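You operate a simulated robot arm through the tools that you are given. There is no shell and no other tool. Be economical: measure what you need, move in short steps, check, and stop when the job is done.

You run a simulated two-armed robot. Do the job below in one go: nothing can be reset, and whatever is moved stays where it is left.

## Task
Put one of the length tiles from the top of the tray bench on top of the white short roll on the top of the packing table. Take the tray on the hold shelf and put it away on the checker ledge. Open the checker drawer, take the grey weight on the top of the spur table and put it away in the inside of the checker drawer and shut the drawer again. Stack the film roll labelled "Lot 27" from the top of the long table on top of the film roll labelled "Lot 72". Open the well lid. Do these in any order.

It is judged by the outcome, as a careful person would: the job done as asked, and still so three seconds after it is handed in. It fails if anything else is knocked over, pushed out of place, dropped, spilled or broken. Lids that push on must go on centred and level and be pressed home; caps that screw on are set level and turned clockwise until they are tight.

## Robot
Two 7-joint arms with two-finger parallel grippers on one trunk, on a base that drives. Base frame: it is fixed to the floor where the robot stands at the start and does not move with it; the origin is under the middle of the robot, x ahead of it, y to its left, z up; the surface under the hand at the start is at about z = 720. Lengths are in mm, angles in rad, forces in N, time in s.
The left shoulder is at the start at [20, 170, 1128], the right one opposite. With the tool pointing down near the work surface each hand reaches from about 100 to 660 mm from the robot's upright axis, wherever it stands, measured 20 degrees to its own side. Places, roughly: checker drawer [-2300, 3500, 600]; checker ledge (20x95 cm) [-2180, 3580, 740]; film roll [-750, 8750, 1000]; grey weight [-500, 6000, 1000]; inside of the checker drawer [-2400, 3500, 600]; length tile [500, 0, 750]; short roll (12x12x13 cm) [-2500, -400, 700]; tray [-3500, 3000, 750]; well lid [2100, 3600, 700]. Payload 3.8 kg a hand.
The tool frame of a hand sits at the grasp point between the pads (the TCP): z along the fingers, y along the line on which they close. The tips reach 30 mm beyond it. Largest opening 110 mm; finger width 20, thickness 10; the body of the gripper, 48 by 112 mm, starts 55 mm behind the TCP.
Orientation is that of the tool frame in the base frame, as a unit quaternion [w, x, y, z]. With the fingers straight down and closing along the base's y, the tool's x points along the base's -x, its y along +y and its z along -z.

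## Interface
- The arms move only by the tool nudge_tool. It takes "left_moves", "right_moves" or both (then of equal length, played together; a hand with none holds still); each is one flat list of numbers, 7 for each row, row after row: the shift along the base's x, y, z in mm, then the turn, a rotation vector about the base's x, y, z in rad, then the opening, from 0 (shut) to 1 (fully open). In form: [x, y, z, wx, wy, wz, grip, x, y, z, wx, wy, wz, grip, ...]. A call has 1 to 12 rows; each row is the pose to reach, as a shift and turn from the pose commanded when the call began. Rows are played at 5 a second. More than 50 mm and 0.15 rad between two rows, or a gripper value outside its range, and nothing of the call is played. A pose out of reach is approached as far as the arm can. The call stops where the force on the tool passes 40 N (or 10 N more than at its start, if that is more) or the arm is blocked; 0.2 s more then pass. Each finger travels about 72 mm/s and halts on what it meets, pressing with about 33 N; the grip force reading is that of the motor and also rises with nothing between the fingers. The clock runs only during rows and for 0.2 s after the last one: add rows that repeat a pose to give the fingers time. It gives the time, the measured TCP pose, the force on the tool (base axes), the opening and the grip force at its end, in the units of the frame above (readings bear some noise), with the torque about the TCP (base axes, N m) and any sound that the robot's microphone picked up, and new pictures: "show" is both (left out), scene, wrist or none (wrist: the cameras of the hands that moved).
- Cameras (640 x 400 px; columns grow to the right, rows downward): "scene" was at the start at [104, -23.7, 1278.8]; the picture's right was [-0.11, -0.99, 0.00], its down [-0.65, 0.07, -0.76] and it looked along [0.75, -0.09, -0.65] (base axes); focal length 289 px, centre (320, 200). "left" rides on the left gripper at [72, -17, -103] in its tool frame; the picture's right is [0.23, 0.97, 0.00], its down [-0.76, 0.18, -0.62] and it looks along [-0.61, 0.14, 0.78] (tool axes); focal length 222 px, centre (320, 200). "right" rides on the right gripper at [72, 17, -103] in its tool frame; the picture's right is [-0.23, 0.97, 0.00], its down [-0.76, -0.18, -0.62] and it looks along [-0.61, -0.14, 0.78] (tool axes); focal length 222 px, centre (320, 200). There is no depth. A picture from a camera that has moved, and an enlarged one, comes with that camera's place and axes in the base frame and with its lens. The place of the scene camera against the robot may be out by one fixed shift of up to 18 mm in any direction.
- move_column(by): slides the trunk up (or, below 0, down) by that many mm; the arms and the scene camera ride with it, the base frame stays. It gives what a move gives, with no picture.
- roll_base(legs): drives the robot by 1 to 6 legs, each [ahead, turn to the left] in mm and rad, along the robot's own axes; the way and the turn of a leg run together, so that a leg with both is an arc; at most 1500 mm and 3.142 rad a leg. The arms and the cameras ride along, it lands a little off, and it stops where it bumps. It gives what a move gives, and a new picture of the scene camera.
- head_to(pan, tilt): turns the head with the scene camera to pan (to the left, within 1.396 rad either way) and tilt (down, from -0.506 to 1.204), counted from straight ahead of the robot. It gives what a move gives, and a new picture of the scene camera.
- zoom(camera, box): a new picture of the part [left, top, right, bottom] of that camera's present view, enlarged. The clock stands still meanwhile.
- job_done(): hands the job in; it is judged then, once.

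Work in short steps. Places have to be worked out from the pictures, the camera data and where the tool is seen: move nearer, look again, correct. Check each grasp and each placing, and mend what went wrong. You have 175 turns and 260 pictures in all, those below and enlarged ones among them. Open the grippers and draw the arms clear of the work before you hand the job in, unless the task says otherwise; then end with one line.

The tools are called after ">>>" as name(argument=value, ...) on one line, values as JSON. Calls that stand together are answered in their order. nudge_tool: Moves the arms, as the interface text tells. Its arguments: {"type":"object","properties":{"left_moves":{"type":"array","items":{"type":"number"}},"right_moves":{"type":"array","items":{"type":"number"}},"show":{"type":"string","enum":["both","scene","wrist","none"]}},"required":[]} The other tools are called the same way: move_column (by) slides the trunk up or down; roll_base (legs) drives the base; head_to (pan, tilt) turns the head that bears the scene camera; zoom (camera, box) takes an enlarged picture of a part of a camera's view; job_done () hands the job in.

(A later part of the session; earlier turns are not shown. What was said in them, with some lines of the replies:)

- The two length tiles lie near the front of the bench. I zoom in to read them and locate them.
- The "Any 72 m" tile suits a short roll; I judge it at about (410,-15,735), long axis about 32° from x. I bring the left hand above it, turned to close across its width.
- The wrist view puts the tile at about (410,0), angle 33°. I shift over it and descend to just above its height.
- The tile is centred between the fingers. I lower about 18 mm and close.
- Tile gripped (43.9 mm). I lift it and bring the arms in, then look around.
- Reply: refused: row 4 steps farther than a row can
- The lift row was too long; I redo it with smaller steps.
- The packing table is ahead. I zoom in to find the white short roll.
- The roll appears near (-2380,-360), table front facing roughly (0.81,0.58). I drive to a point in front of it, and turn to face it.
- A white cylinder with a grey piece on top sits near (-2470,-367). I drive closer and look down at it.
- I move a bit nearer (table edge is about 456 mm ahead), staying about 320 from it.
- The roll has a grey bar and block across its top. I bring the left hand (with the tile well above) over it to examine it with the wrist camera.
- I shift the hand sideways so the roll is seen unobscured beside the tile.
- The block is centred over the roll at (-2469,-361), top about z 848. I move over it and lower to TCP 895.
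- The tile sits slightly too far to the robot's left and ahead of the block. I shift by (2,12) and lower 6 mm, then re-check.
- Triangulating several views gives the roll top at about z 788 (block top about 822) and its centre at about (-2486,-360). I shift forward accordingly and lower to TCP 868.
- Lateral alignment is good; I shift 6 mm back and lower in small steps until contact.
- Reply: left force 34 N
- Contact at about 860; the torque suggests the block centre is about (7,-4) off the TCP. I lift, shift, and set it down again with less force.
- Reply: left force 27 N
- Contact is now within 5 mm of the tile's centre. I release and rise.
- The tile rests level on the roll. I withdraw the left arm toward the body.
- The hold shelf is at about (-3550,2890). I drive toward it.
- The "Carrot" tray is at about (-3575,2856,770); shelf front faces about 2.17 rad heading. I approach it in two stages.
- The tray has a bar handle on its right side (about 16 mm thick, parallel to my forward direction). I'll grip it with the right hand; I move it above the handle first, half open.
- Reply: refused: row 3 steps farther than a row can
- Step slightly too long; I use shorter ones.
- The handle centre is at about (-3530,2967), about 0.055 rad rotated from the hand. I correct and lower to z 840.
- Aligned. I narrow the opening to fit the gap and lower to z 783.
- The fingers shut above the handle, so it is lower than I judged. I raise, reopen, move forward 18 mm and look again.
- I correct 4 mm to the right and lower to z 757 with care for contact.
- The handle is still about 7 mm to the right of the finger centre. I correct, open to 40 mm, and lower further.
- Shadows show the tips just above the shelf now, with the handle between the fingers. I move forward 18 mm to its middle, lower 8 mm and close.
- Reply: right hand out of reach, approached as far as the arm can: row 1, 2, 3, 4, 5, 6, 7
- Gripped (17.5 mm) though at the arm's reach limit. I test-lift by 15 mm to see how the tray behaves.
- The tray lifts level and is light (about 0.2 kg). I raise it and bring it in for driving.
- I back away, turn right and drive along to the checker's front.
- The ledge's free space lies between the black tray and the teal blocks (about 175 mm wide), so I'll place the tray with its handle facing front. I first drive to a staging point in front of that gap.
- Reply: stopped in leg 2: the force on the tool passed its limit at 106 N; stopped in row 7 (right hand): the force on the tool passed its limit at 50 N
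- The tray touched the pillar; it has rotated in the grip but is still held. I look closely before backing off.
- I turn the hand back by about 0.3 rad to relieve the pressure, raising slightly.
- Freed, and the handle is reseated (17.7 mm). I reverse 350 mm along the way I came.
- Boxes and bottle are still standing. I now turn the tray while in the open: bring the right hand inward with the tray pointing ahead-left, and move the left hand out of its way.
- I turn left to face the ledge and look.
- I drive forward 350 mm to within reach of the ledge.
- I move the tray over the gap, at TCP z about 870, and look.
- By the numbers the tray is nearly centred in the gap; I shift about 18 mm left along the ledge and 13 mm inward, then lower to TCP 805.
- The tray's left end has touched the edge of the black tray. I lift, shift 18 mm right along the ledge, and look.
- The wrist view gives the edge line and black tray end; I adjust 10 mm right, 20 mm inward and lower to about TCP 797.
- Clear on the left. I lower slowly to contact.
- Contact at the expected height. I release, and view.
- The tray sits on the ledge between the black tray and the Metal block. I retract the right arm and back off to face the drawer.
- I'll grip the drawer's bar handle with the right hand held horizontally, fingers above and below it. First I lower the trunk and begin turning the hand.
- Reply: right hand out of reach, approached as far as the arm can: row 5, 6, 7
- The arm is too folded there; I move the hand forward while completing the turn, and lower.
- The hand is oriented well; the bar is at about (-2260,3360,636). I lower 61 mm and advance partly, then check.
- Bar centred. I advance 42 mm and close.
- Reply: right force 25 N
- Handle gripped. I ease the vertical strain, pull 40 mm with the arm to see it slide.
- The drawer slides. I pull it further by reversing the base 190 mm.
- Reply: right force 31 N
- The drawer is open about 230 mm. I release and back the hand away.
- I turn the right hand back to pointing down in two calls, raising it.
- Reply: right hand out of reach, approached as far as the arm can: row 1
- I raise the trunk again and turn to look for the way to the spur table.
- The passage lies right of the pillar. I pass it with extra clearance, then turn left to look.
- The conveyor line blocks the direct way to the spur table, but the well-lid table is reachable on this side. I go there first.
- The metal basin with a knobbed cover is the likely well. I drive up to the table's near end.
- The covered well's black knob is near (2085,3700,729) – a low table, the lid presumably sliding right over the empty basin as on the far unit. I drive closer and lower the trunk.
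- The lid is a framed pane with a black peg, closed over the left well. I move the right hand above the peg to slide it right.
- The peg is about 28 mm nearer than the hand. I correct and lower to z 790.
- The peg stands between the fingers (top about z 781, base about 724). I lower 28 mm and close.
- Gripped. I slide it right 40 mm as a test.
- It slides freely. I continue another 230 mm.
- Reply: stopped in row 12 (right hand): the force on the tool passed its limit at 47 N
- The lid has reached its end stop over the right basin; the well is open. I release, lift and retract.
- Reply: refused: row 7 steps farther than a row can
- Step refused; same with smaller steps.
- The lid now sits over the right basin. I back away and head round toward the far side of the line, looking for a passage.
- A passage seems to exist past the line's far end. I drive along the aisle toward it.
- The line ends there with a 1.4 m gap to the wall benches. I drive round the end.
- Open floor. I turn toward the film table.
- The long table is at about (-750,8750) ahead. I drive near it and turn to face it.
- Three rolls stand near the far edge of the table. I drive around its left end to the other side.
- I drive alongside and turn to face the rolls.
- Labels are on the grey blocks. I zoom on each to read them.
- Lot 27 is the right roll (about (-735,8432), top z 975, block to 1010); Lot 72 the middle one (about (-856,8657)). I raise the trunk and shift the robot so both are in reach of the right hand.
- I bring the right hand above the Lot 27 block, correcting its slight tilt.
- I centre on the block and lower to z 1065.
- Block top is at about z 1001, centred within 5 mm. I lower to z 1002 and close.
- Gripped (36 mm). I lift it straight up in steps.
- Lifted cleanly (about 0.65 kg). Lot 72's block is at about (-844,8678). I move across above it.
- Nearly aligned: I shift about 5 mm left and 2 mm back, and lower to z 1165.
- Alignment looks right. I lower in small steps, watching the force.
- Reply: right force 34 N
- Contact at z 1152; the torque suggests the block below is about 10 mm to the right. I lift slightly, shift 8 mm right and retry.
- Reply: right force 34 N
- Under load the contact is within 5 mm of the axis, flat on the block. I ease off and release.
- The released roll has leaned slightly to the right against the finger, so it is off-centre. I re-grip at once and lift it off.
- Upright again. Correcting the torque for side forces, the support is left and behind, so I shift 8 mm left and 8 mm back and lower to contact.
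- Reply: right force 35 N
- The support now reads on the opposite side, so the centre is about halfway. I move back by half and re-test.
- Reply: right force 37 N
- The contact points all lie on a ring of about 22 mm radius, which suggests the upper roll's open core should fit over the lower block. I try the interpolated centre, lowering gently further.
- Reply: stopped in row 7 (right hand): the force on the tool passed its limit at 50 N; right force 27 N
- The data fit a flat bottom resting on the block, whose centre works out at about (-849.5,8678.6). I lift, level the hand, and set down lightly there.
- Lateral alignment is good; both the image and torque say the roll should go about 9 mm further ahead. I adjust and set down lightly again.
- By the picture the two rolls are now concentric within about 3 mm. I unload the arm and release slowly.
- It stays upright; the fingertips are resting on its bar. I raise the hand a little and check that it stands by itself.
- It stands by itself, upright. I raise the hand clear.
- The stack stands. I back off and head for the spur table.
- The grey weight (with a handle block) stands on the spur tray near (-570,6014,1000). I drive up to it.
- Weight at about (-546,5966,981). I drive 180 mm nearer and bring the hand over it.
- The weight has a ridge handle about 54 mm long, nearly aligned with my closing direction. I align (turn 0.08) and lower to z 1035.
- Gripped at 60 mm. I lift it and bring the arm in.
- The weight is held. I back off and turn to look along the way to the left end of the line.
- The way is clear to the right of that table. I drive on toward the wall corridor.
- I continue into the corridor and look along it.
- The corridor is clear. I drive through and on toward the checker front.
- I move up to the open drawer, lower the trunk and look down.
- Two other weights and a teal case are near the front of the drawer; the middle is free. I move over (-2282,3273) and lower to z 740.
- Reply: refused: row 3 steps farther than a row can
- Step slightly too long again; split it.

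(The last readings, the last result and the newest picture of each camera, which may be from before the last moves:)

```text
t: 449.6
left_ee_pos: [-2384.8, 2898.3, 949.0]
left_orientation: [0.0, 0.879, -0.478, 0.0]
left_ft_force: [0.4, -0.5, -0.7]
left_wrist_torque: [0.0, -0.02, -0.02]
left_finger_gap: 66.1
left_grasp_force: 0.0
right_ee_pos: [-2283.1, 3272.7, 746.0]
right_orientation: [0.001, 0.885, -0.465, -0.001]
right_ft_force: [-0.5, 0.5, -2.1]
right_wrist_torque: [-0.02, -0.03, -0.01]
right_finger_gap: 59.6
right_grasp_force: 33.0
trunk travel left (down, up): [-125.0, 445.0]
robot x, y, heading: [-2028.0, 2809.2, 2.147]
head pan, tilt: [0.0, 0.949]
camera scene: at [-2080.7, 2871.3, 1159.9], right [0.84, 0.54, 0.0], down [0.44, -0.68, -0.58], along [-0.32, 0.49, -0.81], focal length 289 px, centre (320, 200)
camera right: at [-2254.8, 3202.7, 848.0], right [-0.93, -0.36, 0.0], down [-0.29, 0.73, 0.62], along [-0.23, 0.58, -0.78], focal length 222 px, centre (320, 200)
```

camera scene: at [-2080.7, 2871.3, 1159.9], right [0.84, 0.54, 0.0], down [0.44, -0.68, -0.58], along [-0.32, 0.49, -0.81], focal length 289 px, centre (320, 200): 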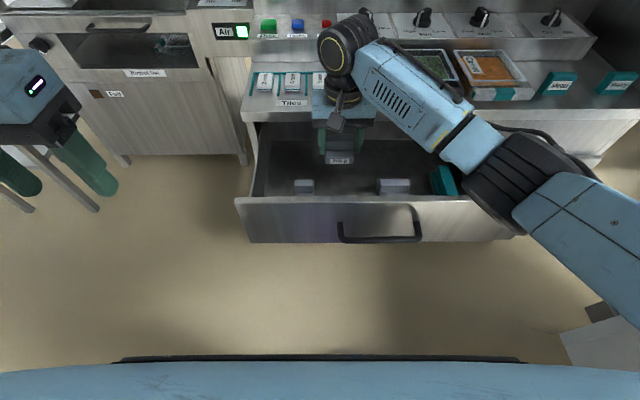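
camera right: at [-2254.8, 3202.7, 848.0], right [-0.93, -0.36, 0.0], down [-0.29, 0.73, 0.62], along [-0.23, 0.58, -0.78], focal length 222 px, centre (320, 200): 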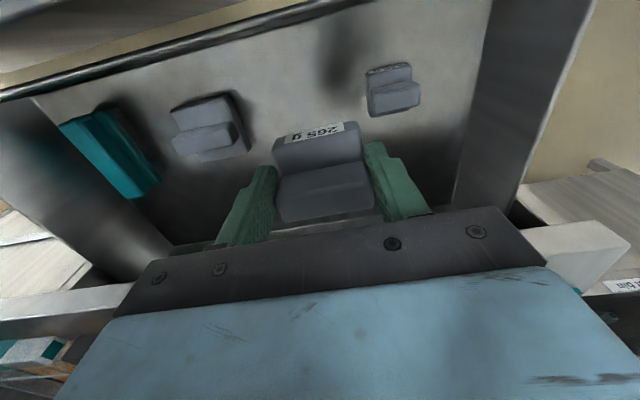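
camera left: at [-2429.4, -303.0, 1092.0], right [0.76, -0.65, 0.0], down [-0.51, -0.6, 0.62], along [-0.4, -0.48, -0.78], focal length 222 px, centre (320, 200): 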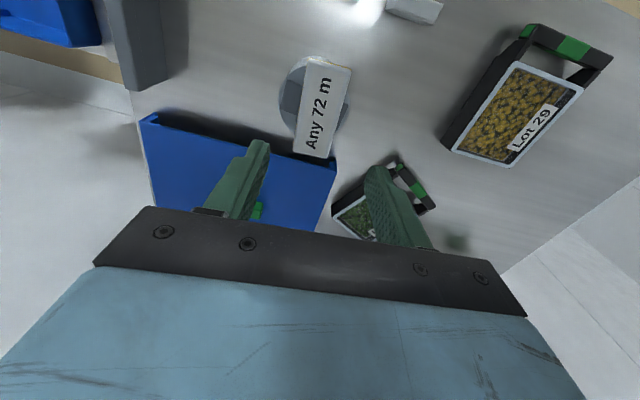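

The weight is over free floor between the other weights. I lower further.

>>> nudge_tool(right_moves=[0, 0, -25, 0, 0, 0, 0, 0, 0, -50, 0, 0, 0, 0, 0, 0, -70, 0, 0, 0, 0, 0, 0, -80, 0, 0, 0, 0, 0, 0, -88, 0, 0, 0, 0, 0, 0, -94, 0, 0, 0, 0, 0, 0, -100, 0, 0, 0, 0, 0, 0, -100, 0, 0, 0, 0], show="wrist")

```text
t: 451.4
left_ee_pos: [-2383.3, 2898.8, 948.0]
left_orientation: [-0.001, 0.878, -0.478, -0.001]
left_ft_force: [0.1, -0.5, 1.2]
left_wrist_torque: [0.0, -0.02, 0.02]
left_finger_gap: 66.1
left_grasp_force: 0.1
right_ee_pos: [-2282.3, 3272.5, 644.7]
right_orientation: [-0.001, 0.885, -0.466, 0.0]
right_ft_force: [-0.4, 0.2, -3.8]
right_wrist_torque: [-0.01, -0.03, -0.02]
right_finger_gap: 59.9
right_grasp_force: 32.6
trunk travel left (down, up): [-125.0, 445.0]
robot x, y, heading: [-2026.0, 2809.5, 2.148]
head pan, tilt: [0.0, 0.949]
camera right: at [-2254.2, 3202.6, 748.1], right [-0.93, -0.36, 0.0], down [-0.29, 0.73, 0.62], along [-0.23, 0.58, -0.78], focal length 222 px, centre (320, 200)
```

right: 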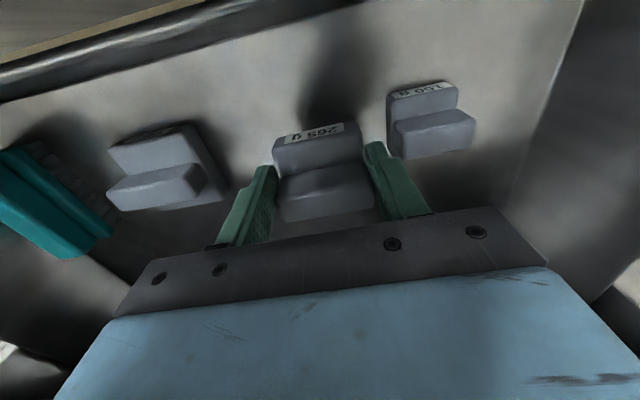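

>>> nudge_tool(right_moves=[0, 0, -5, 0, 0, 0, 0, 0, 0, -10, 0, 0, 0, 0, 0, 0, -15, 0, 0, 0, 0, 0, 0, -19, 0, 0, 0, 0, 0, 0, -23, 0, 0, 0, 0, 0, 0, -27, 0, 0, 0, 0, 0, 0, -30, 0, 0, 0, 0], show="none")

```text
t: 453.0
left_ee_pos: [-2384.9, 2898.5, 949.5]
left_orientation: [0.0, 0.878, -0.478, -0.001]
left_ft_force: [0.4, -0.6, 0.9]
left_wrist_torque: [-0.01, -0.01, -0.02]
left_finger_gap: 66.2
left_grasp_force: 0.1
right_ee_pos: [-2281.3, 3272.5, 616.2]
right_orientation: [0.002, 0.885, -0.465, 0.0]
right_ft_force: [0.1, -0.7, -2.5]
right_wrist_torque: [-0.07, -0.03, 0.02]
right_finger_gap: 60.0
right_grasp_force: 33.2
trunk travel left (down, up): [-125.0, 445.0]
robot x, y, heading: [-2028.7, 2805.9, 2.147]
head pan, tilt: [0.0, 0.949]
```

>>> nudge_tool(right_moves=[0, 0, -4, 0, 0, 0, 0, 0, 0, -8, 0, 0, 0, 0, 0, 0, -12, 0, 0, 0, 0, 0, 0, -16, 0, 0, 0, 0, 0, 0, -20, 0, 0, 0, 0, 0, 0, -24, 0, 0, 0, 0, 0, 0, -28, 0, 0, 0, 0], show="wrist")

```text
t: 454.6
left_ee_pos: [-2383.3, 2896.5, 950.6]
left_orientation: [-0.002, 0.879, -0.478, -0.001]
left_ft_force: [0.1, -0.2, -0.5]
left_wrist_torque: [0.0, -0.01, 0.0]
left_finger_gap: 66.1
left_grasp_force: 0.0
right_ee_pos: [-2282.8, 3272.1, 591.5]
right_orientation: [-0.001, 0.885, -0.466, -0.004]
right_ft_force: [1.4, 1.1, 32.4]
right_wrist_torque: [0.28, -0.24, 0.0]
right_finger_gap: 60.1
right_grasp_force: 32.9
trunk travel left (down, up): [-125.0, 445.0]
robot x, y, heading: [-2031.2, 2806.5, 2.148]
head pan, tilt: [0.0, 0.949]
camera right: at [-2254.8, 3202.1, 693.4], right [-0.93, -0.37, 0.0], down [-0.28, 0.72, 0.63], along [-0.23, 0.58, -0.78], focal length 222 px, centre (320, 200)
```

right: 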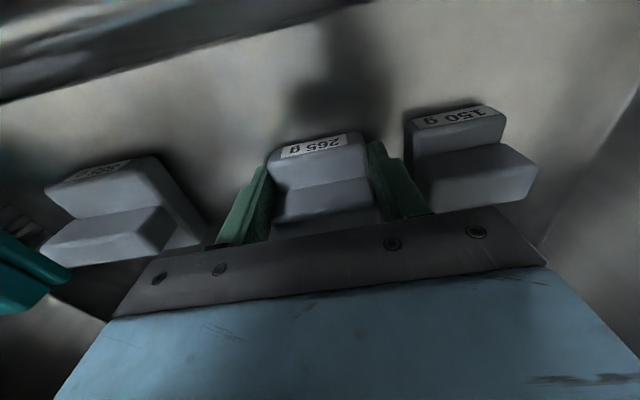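

Contact. The 150 g weight is close to the right finger, so I open only 3 mm per side and lift straight up.

>>> nudge_tool(right_moves=[0, 0, 4, 0, 0, 0, 0, 0, 0, 4, 0, 0, 0, 0.6, 0, 0, 4, 0, 0, 0, 0.6, 0, 0, 4, 0, 0, 0, 0.6, 0, 0, 30, 0, 0, 0, 0.6, 0, 0, 70, 0, 0, 0, 0.6, 0, 0, 115, 0, 0, 0, 0.6, 0, 0, 160, 0, 0, 0, 0.6, 0, 0, 205, 0, 0, 0, 0.6, 0, 0, 250, 0, 0, 0, 0.5, 0, 0, 290, 0, 0, 0, 0.4])

```text
t: 457.0
left_ee_pos: [-2383.5, 2897.8, 949.7]
left_orientation: [-0.001, 0.879, -0.478, -0.001]
left_ft_force: [-0.1, 0.5, 0.8]
left_wrist_torque: [-0.02, -0.03, -0.03]
left_finger_gap: 66.1
left_grasp_force: 0.1
right_ee_pos: [-2281.6, 3273.8, 877.0]
right_orientation: [0.001, 0.885, -0.466, 0.001]
right_ft_force: [-1.1, 0.5, 0.5]
right_wrist_torque: [0.02, -0.01, -0.01]
right_finger_gap: 44.2
right_grasp_force: 0.1
trunk travel left (down, up): [-125.0, 445.0]
robot x, y, heading: [-2028.8, 2803.4, 2.154]
head pan, tilt: [0.0, 0.949]
camera scene: at [-2080.5, 2871.0, 1159.9], right [0.84, 0.54, 0.0], down [0.44, -0.68, -0.58], along [-0.32, 0.49, -0.81], focal length 289 px, centre (320, 200)
camera right: at [-2253.7, 3202.6, 979.0], right [-0.93, -0.36, 0.0], down [-0.29, 0.73, 0.62], along [-0.23, 0.58, -0.78], focal length 222 px, centre (320, 200)
```

scene: 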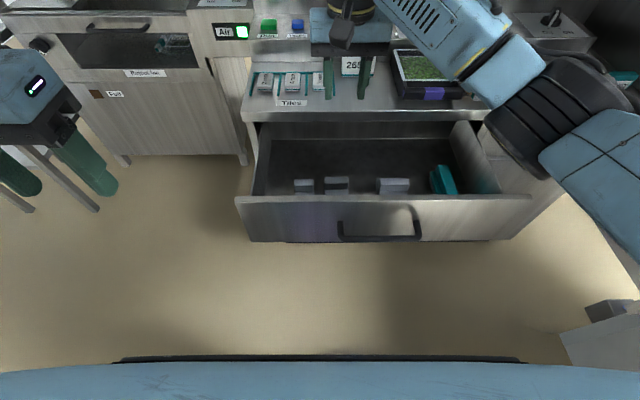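
right: 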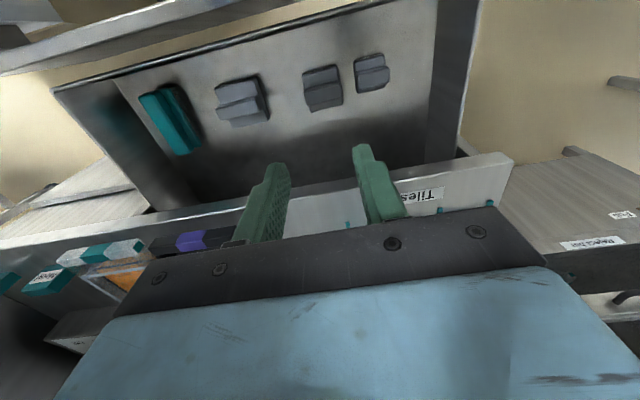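

The weight is in the drawer. I back up 170 mm and bring the closed right hand down in front of the handle, to push the drawer shut.

>>> roll_base(legs=[[-170, 0]])

>>> nudge_tool(right_moves=[32, -8, 0, 0, 0, 0, 0.2, 64, -16, 0, 0, 0, 0, 0, 95, -25, 0, 0, 0, 0, 0, 95, -25, -45, 0, 0, 0, 0, 95, -25, -90, 0, 0, 0, 0, 95, -25, -135, 0, 0, 0, 0, 95, -25, -180, 0, 0, 0, 0, 95, -25, -225, 0, 0, 0, 0, 95, -25, -237, 0, 0, 0, 0, 95, -25, -237, 0, 0, 0, 0], show="scene")

```text
t: 458.5
left_ee_pos: [-2290.9, 2756.6, 949.1]
left_orientation: [-0.001, 0.878, -0.479, 0.0]
left_ft_force: [0.5, 0.0, -0.3]
left_wrist_torque: [0.03, 0.0, -0.03]
left_finger_gap: 65.7
left_grasp_force: 0.1
right_ee_pos: [-2187.5, 3131.3, 877.8]
right_orientation: [0.001, 0.885, -0.466, 0.0]
right_ft_force: [-0.3, -0.7, 0.6]
right_wrist_torque: [-0.01, -0.02, -0.04]
right_finger_gap: 44.0
right_grasp_force: 0.0
trunk travel left (down, up): [-125.0, 445.0]
robot x, y, heading: [-1936.9, 2664.0, 2.144]
head pan, tilt: [0.0, 0.949]
camera scene: at [-1987.8, 2728.2, 1160.0], right [0.84, 0.54, 0.0], down [0.44, -0.68, -0.58], along [-0.32, 0.49, -0.81], focal length 289 px, centre (320, 200)
```

scene: 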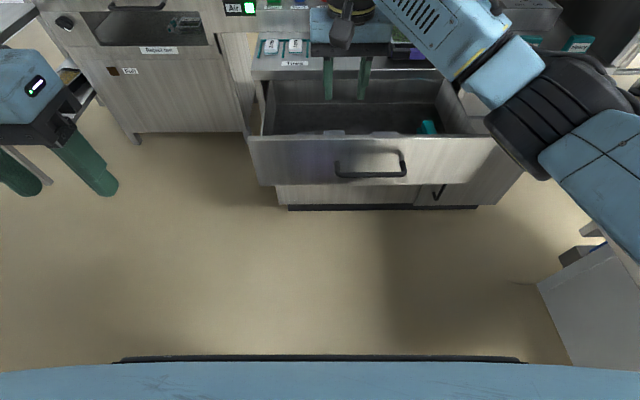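

```text
t: 460.7
left_ee_pos: [-2291.9, 2756.1, 948.7]
left_orientation: [0.0, 0.878, -0.479, -0.001]
left_ft_force: [-0.2, 0.2, -0.1]
left_wrist_torque: [0.01, 0.02, 0.0]
left_finger_gap: 66.2
left_grasp_force: 0.2
right_ee_pos: [-2092.8, 3108.3, 639.6]
right_orientation: [0.001, 0.884, -0.467, 0.0]
right_ft_force: [0.1, 0.4, 0.0]
right_wrist_torque: [0.03, -0.02, -0.02]
right_finger_gap: 0.0
right_grasp_force: 32.8
trunk travel left (down, up): [-125.0, 445.0]
robot x, y, heading: [-1935.9, 2662.0, 2.142]
head pan, tilt: [0.0, 0.949]
camera scene: at [-1988.1, 2728.7, 1159.9], right [0.84, 0.54, 0.0], down [0.44, -0.68, -0.58], along [-0.32, 0.49, -0.81], focal length 289 px, centre (320, 200)
```

scene: 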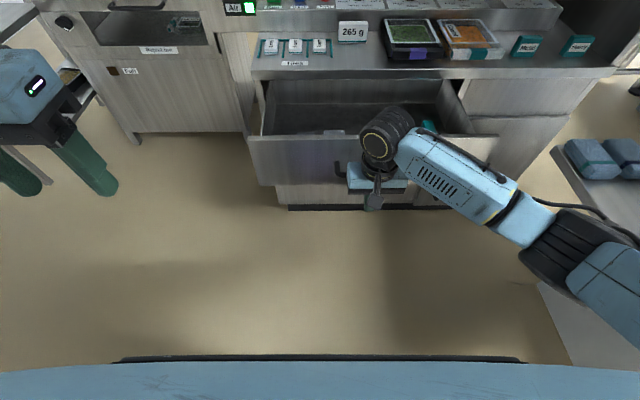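

The hand is in front of the handle. I push along the drawer's axis by 160 mm with the arm.

>>> nudge_tool(right_moves=[-11.4, 16.5, 0, 0, 0, 0, 0, -22.7, 33, 0, 0, 0, 0, 0, -34, 49.4, 0, 0, 0, 0, 0, -45.4, 65.8, 0, 0, 0, 0, 0, -56.8, 82.3, 0, 0, 0, 0, 0, -68, 98.8, 0, 0, 0, 0, 0, -79.5, 115, 0, 0, 0, 0, 0, -91, 131.7, 0, 0, 0, 0, 0], show="scene")

```text
t: 462.5
left_ee_pos: [-2290.7, 2757.0, 949.0]
left_orientation: [-0.001, 0.878, -0.479, -0.001]
left_ft_force: [0.5, -0.4, 0.5]
left_wrist_torque: [-0.01, 0.02, 0.02]
left_finger_gap: 66.2
left_grasp_force: 0.1
right_ee_pos: [-2171.1, 3220.2, 638.7]
right_orientation: [-0.001, 0.885, -0.465, -0.001]
right_ft_force: [0.6, -0.6, -0.3]
right_wrist_torque: [0.0, 0.04, 0.01]
right_finger_gap: 0.0
right_grasp_force: 32.9
right hand out of reach, approached as far as the arm can: row 8
trunk travel left (down, up): [-125.0, 445.0]
robot x, y, heading: [-1933.9, 2665.3, 2.141]
head pan, tilt: [0.0, 0.949]
camera scene: at [-1988.0, 2728.8, 1159.9], right [0.84, 0.54, 0.0], down [0.44, -0.68, -0.58], along [-0.32, 0.49, -0.81], focal length 289 px, centre (320, 200)
```

scene: 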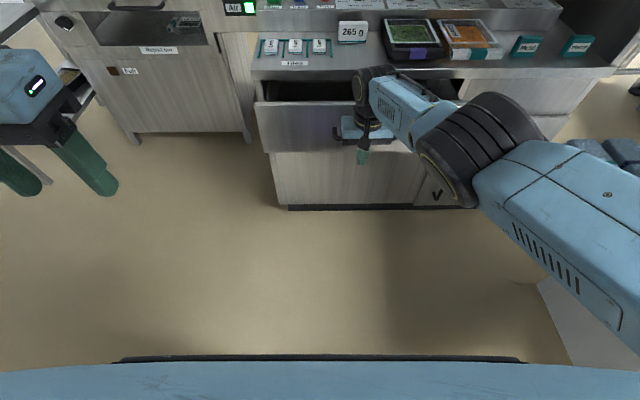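

Most of the way shut. I push the rest by driving the base forward.

>>> roll_base(legs=[[130, 0]])

```text
t: 463.8
left_ee_pos: [-2363.0, 2866.2, 948.5]
left_orientation: [0.0, 0.878, -0.478, -0.001]
left_ft_force: [-1.6, 0.7, -0.6]
left_wrist_torque: [0.01, 0.01, -0.03]
left_finger_gap: 66.1
left_grasp_force: 0.0
right_ee_pos: [-2243.2, 3330.4, 638.1]
right_orientation: [0.0, 0.885, -0.465, 0.001]
right_ft_force: [0.3, -0.1, -0.8]
right_wrist_torque: [0.01, 0.01, -0.02]
right_finger_gap: 0.1
right_grasp_force: 33.5
trunk travel left (down, up): [-125.0, 445.0]
robot x, y, heading: [-2008.9, 2772.0, 2.146]
head pan, tilt: [0.0, 0.949]
camera scene: at [-2059.6, 2838.8, 1159.8], right [0.84, 0.54, 0.0], down [0.44, -0.68, -0.58], along [-0.32, 0.49, -0.81], focal length 289 px, centre (320, 200)
```

scene: 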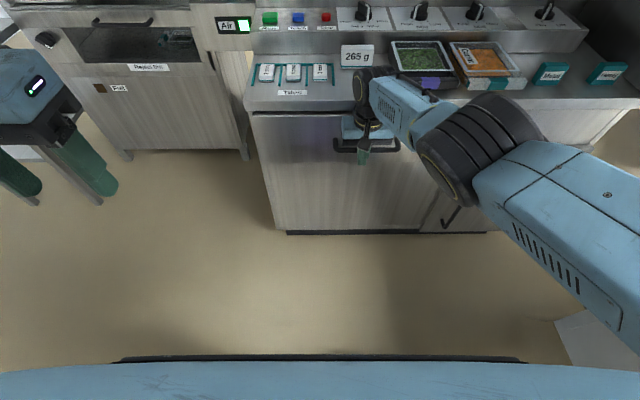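

Nearly shut. I push a little further until it resists.

>>> roll_base(legs=[[30, 0]])

>>> zoom(camera="scene", box=[230, 50, 510, 250])

```text
t: 464.7
left_ee_pos: [-2378.7, 2891.3, 948.7]
left_orientation: [-0.001, 0.878, -0.478, 0.0]
left_ft_force: [-0.7, -0.2, -0.2]
left_wrist_torque: [0.0, -0.04, 0.02]
left_finger_gap: 66.0
left_grasp_force: 0.0
right_ee_pos: [-2258.1, 3351.5, 637.9]
right_orientation: [0.004, 0.885, -0.466, 0.008]
right_ft_force: [0.3, 0.5, 0.4]
right_wrist_torque: [0.0, -0.01, 0.02]
right_finger_gap: 0.1
right_grasp_force: 33.0
trunk travel left (down, up): [-125.0, 445.0]
robot x, y, heading: [-2025.1, 2801.1, 2.142]
head pan, tilt: [0.0, 0.949]
stopped in leg 1: the force on the tool passed its limit at 50 N (the readings are from after the stop); the commanded pose is now the measured one
camera scene: at [-2075.7, 2863.8, 1159.9], right [0.84, 0.54, 0.0], down [0.44, -0.68, -0.58], along [-0.32, 0.49, -0.81], focal length 289 px, centre (320, 200)
```

scene: 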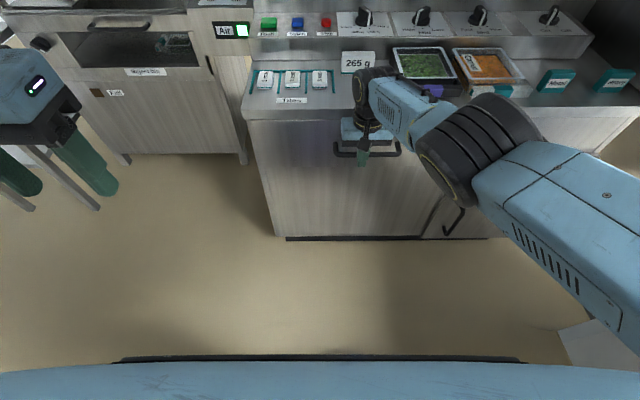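

```text
2.00 times, centred on (370, 150) of scene
camera zoom: at [-2075.7, 2863.8, 1159.9], right [0.84, 0.54, 0.0], down [0.44, -0.68, -0.58], along [-0.32, 0.49, -0.81], focal length 578 px, centre (220, 300)
```

zoom: 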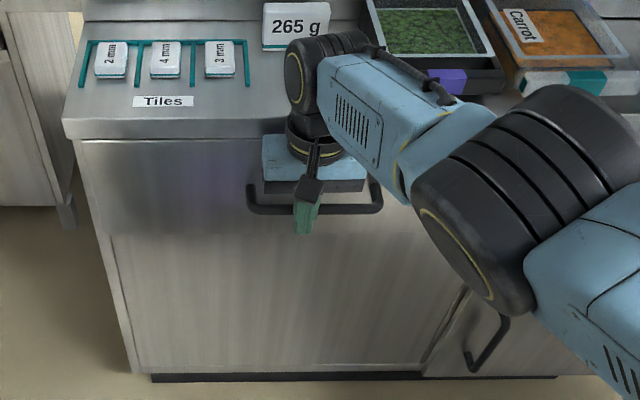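

The drawer is shut. I back the robot off, raise the hand and check.

>>> roll_base(legs=[[-250, 0]])

>>> nudge_tool(right_moves=[0, 0, 45, 0, 0, 0, 0.3, 10, -15, 90, 0, 0, 0, 0.6, 20, -30, 135, 0, 0, 0, 0.6, 30, -45, 180, 0, 0, 0, 0.6, 40, -60, 225, 0, 0, 0, 0.6, 50, -75, 265, 0, 0, 0, 0.6], show="scene")

>>> zoom(camera="scene", box=[200, 10, 520, 230])

```text
t: 466.6
left_ee_pos: [-2242.7, 2679.7, 949.0]
left_orientation: [-0.001, 0.879, -0.478, 0.0]
left_ft_force: [-0.4, -0.1, 1.0]
left_wrist_torque: [0.05, 0.01, 0.0]
left_finger_gap: 65.9
left_grasp_force: 0.0
right_ee_pos: [-2119.9, 3139.3, 638.3]
right_orientation: [0.004, 0.885, -0.465, 0.008]
right_ft_force: [-0.5, -0.5, 0.4]
right_wrist_torque: [0.01, -0.04, 0.0]
right_finger_gap: 0.0
right_grasp_force: 33.1
trunk travel left (down, up): [-125.0, 445.0]
robot x, y, heading: [-1887.2, 2588.7, 2.145]
head pan, tilt: [0.0, 0.949]
camera scene: at [-1938.6, 2652.1, 1160.0], right [0.84, 0.54, 0.0], down [0.44, -0.68, -0.58], along [-0.32, 0.49, -0.81], focal length 289 px, centre (320, 200)
```

scene: 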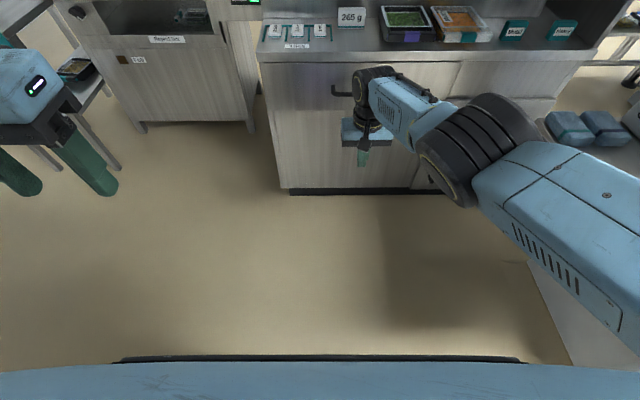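

```text
t: 468.0
left_ee_pos: [-2242.2, 2678.5, 948.3]
left_orientation: [-0.002, 0.878, -0.478, -0.001]
left_ft_force: [0.0, 0.0, -0.2]
left_wrist_torque: [0.01, -0.02, 0.01]
left_finger_gap: 66.1
left_grasp_force: 0.0
right_ee_pos: [-2153.0, 3142.2, 911.5]
right_orientation: [0.004, 0.885, -0.465, 0.009]
right_ft_force: [0.6, 0.0, 0.3]
right_wrist_torque: [0.0, -0.02, -0.02]
right_finger_gap: 66.1
right_grasp_force: 0.0
right hand out of reach, approached as far as the arm can: row 1, 2, 3, 4, 5, 6
trunk travel left (down, up): [-125.0, 445.0]
robot x, y, heading: [-1885.8, 2590.2, 2.145]
head pan, tilt: [0.0, 0.949]
camera scene: at [-1938.6, 2651.6, 1160.0], right [0.84, 0.54, 0.0], down [0.44, -0.68, -0.58], along [-0.32, 0.49, -0.81], focal length 289 px, centre (320, 200)
```

scene: 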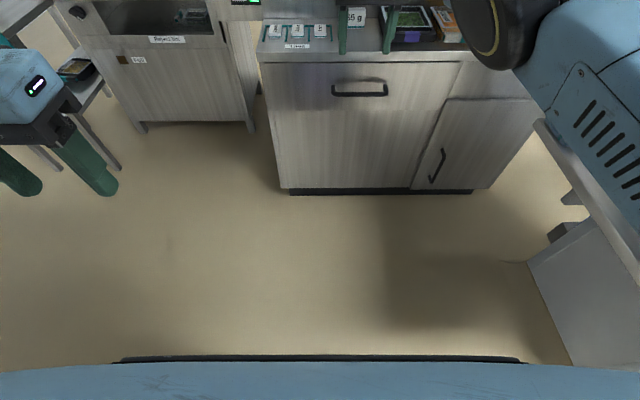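

```text
1.82 times, centred on (360, 120) of scene
camera zoom: at [-1938.6, 2651.6, 1160.0], right [0.84, 0.54, 0.0], down [0.44, -0.68, -0.58], along [-0.32, 0.49, -0.81], focal length 526 px, centre (247, 346)
```

zoom: 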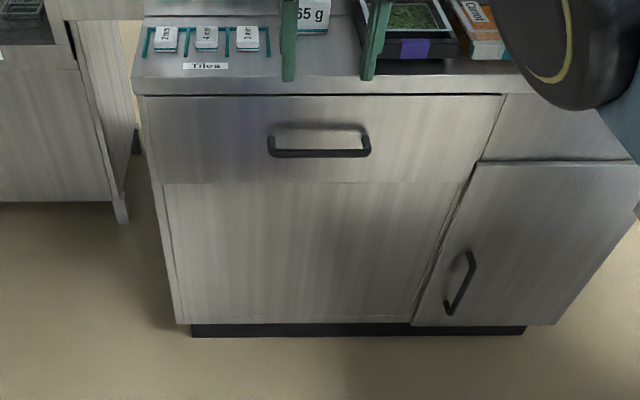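

Drawer flush, tray in place. I back the robot clear and hand in.

>>> roll_base(legs=[[-250, 0]])

```text
t: 469.8
left_ee_pos: [-2107.2, 2472.5, 949.1]
left_orientation: [-0.001, 0.878, -0.478, -0.001]
left_ft_force: [-0.2, 0.1, 0.0]
left_wrist_torque: [-0.02, -0.01, -0.02]
left_finger_gap: 66.0
left_grasp_force: 0.1
right_ee_pos: [-2018.9, 2936.4, 910.3]
right_orientation: [0.005, 0.885, -0.466, 0.009]
right_ft_force: [0.5, -0.8, 0.0]
right_wrist_torque: [0.0, -0.02, 0.01]
right_finger_gap: 66.0
right_grasp_force: 0.0
trunk travel left (down, up): [-125.0, 445.0]
robot x, y, heading: [-1752.8, 2376.8, 2.144]
head pan, tilt: [0.0, 0.949]
camera scene: at [-1803.9, 2444.4, 1160.0], right [0.84, 0.54, 0.0], down [0.44, -0.68, -0.58], along [-0.32, 0.49, -0.81], focal length 289 px, centre (320, 200)
```

scene: 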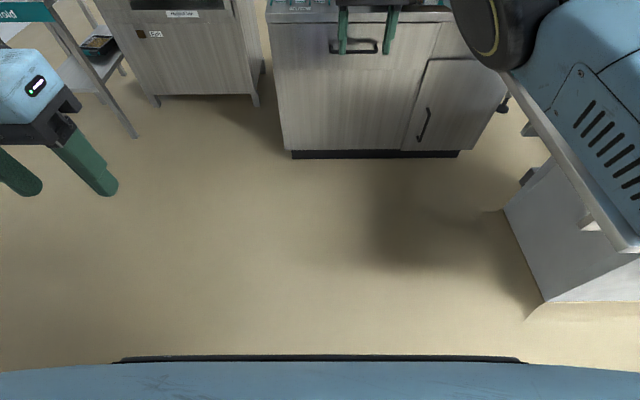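

Everything has been placed, the grippers are open and the arms are clear, so I hand the job in.

>>> job_done()

```text
The job is handed in.
```

All five parts are done and handed in: the "Any 72 m" tile is on the white short roll, the tray is on the checker ledge, the grey weight is in the shut checker drawer, Lot 27 is stacked on Lot 72, and the well lid is open. On the way, the carried tray bumped the pillar by the checker and its corner touched the black tray on the ledge; I saw nothing knocked over, but can't rule out a slight shift there. I did not go back to re-check the tile or the roll stack after leaving them.
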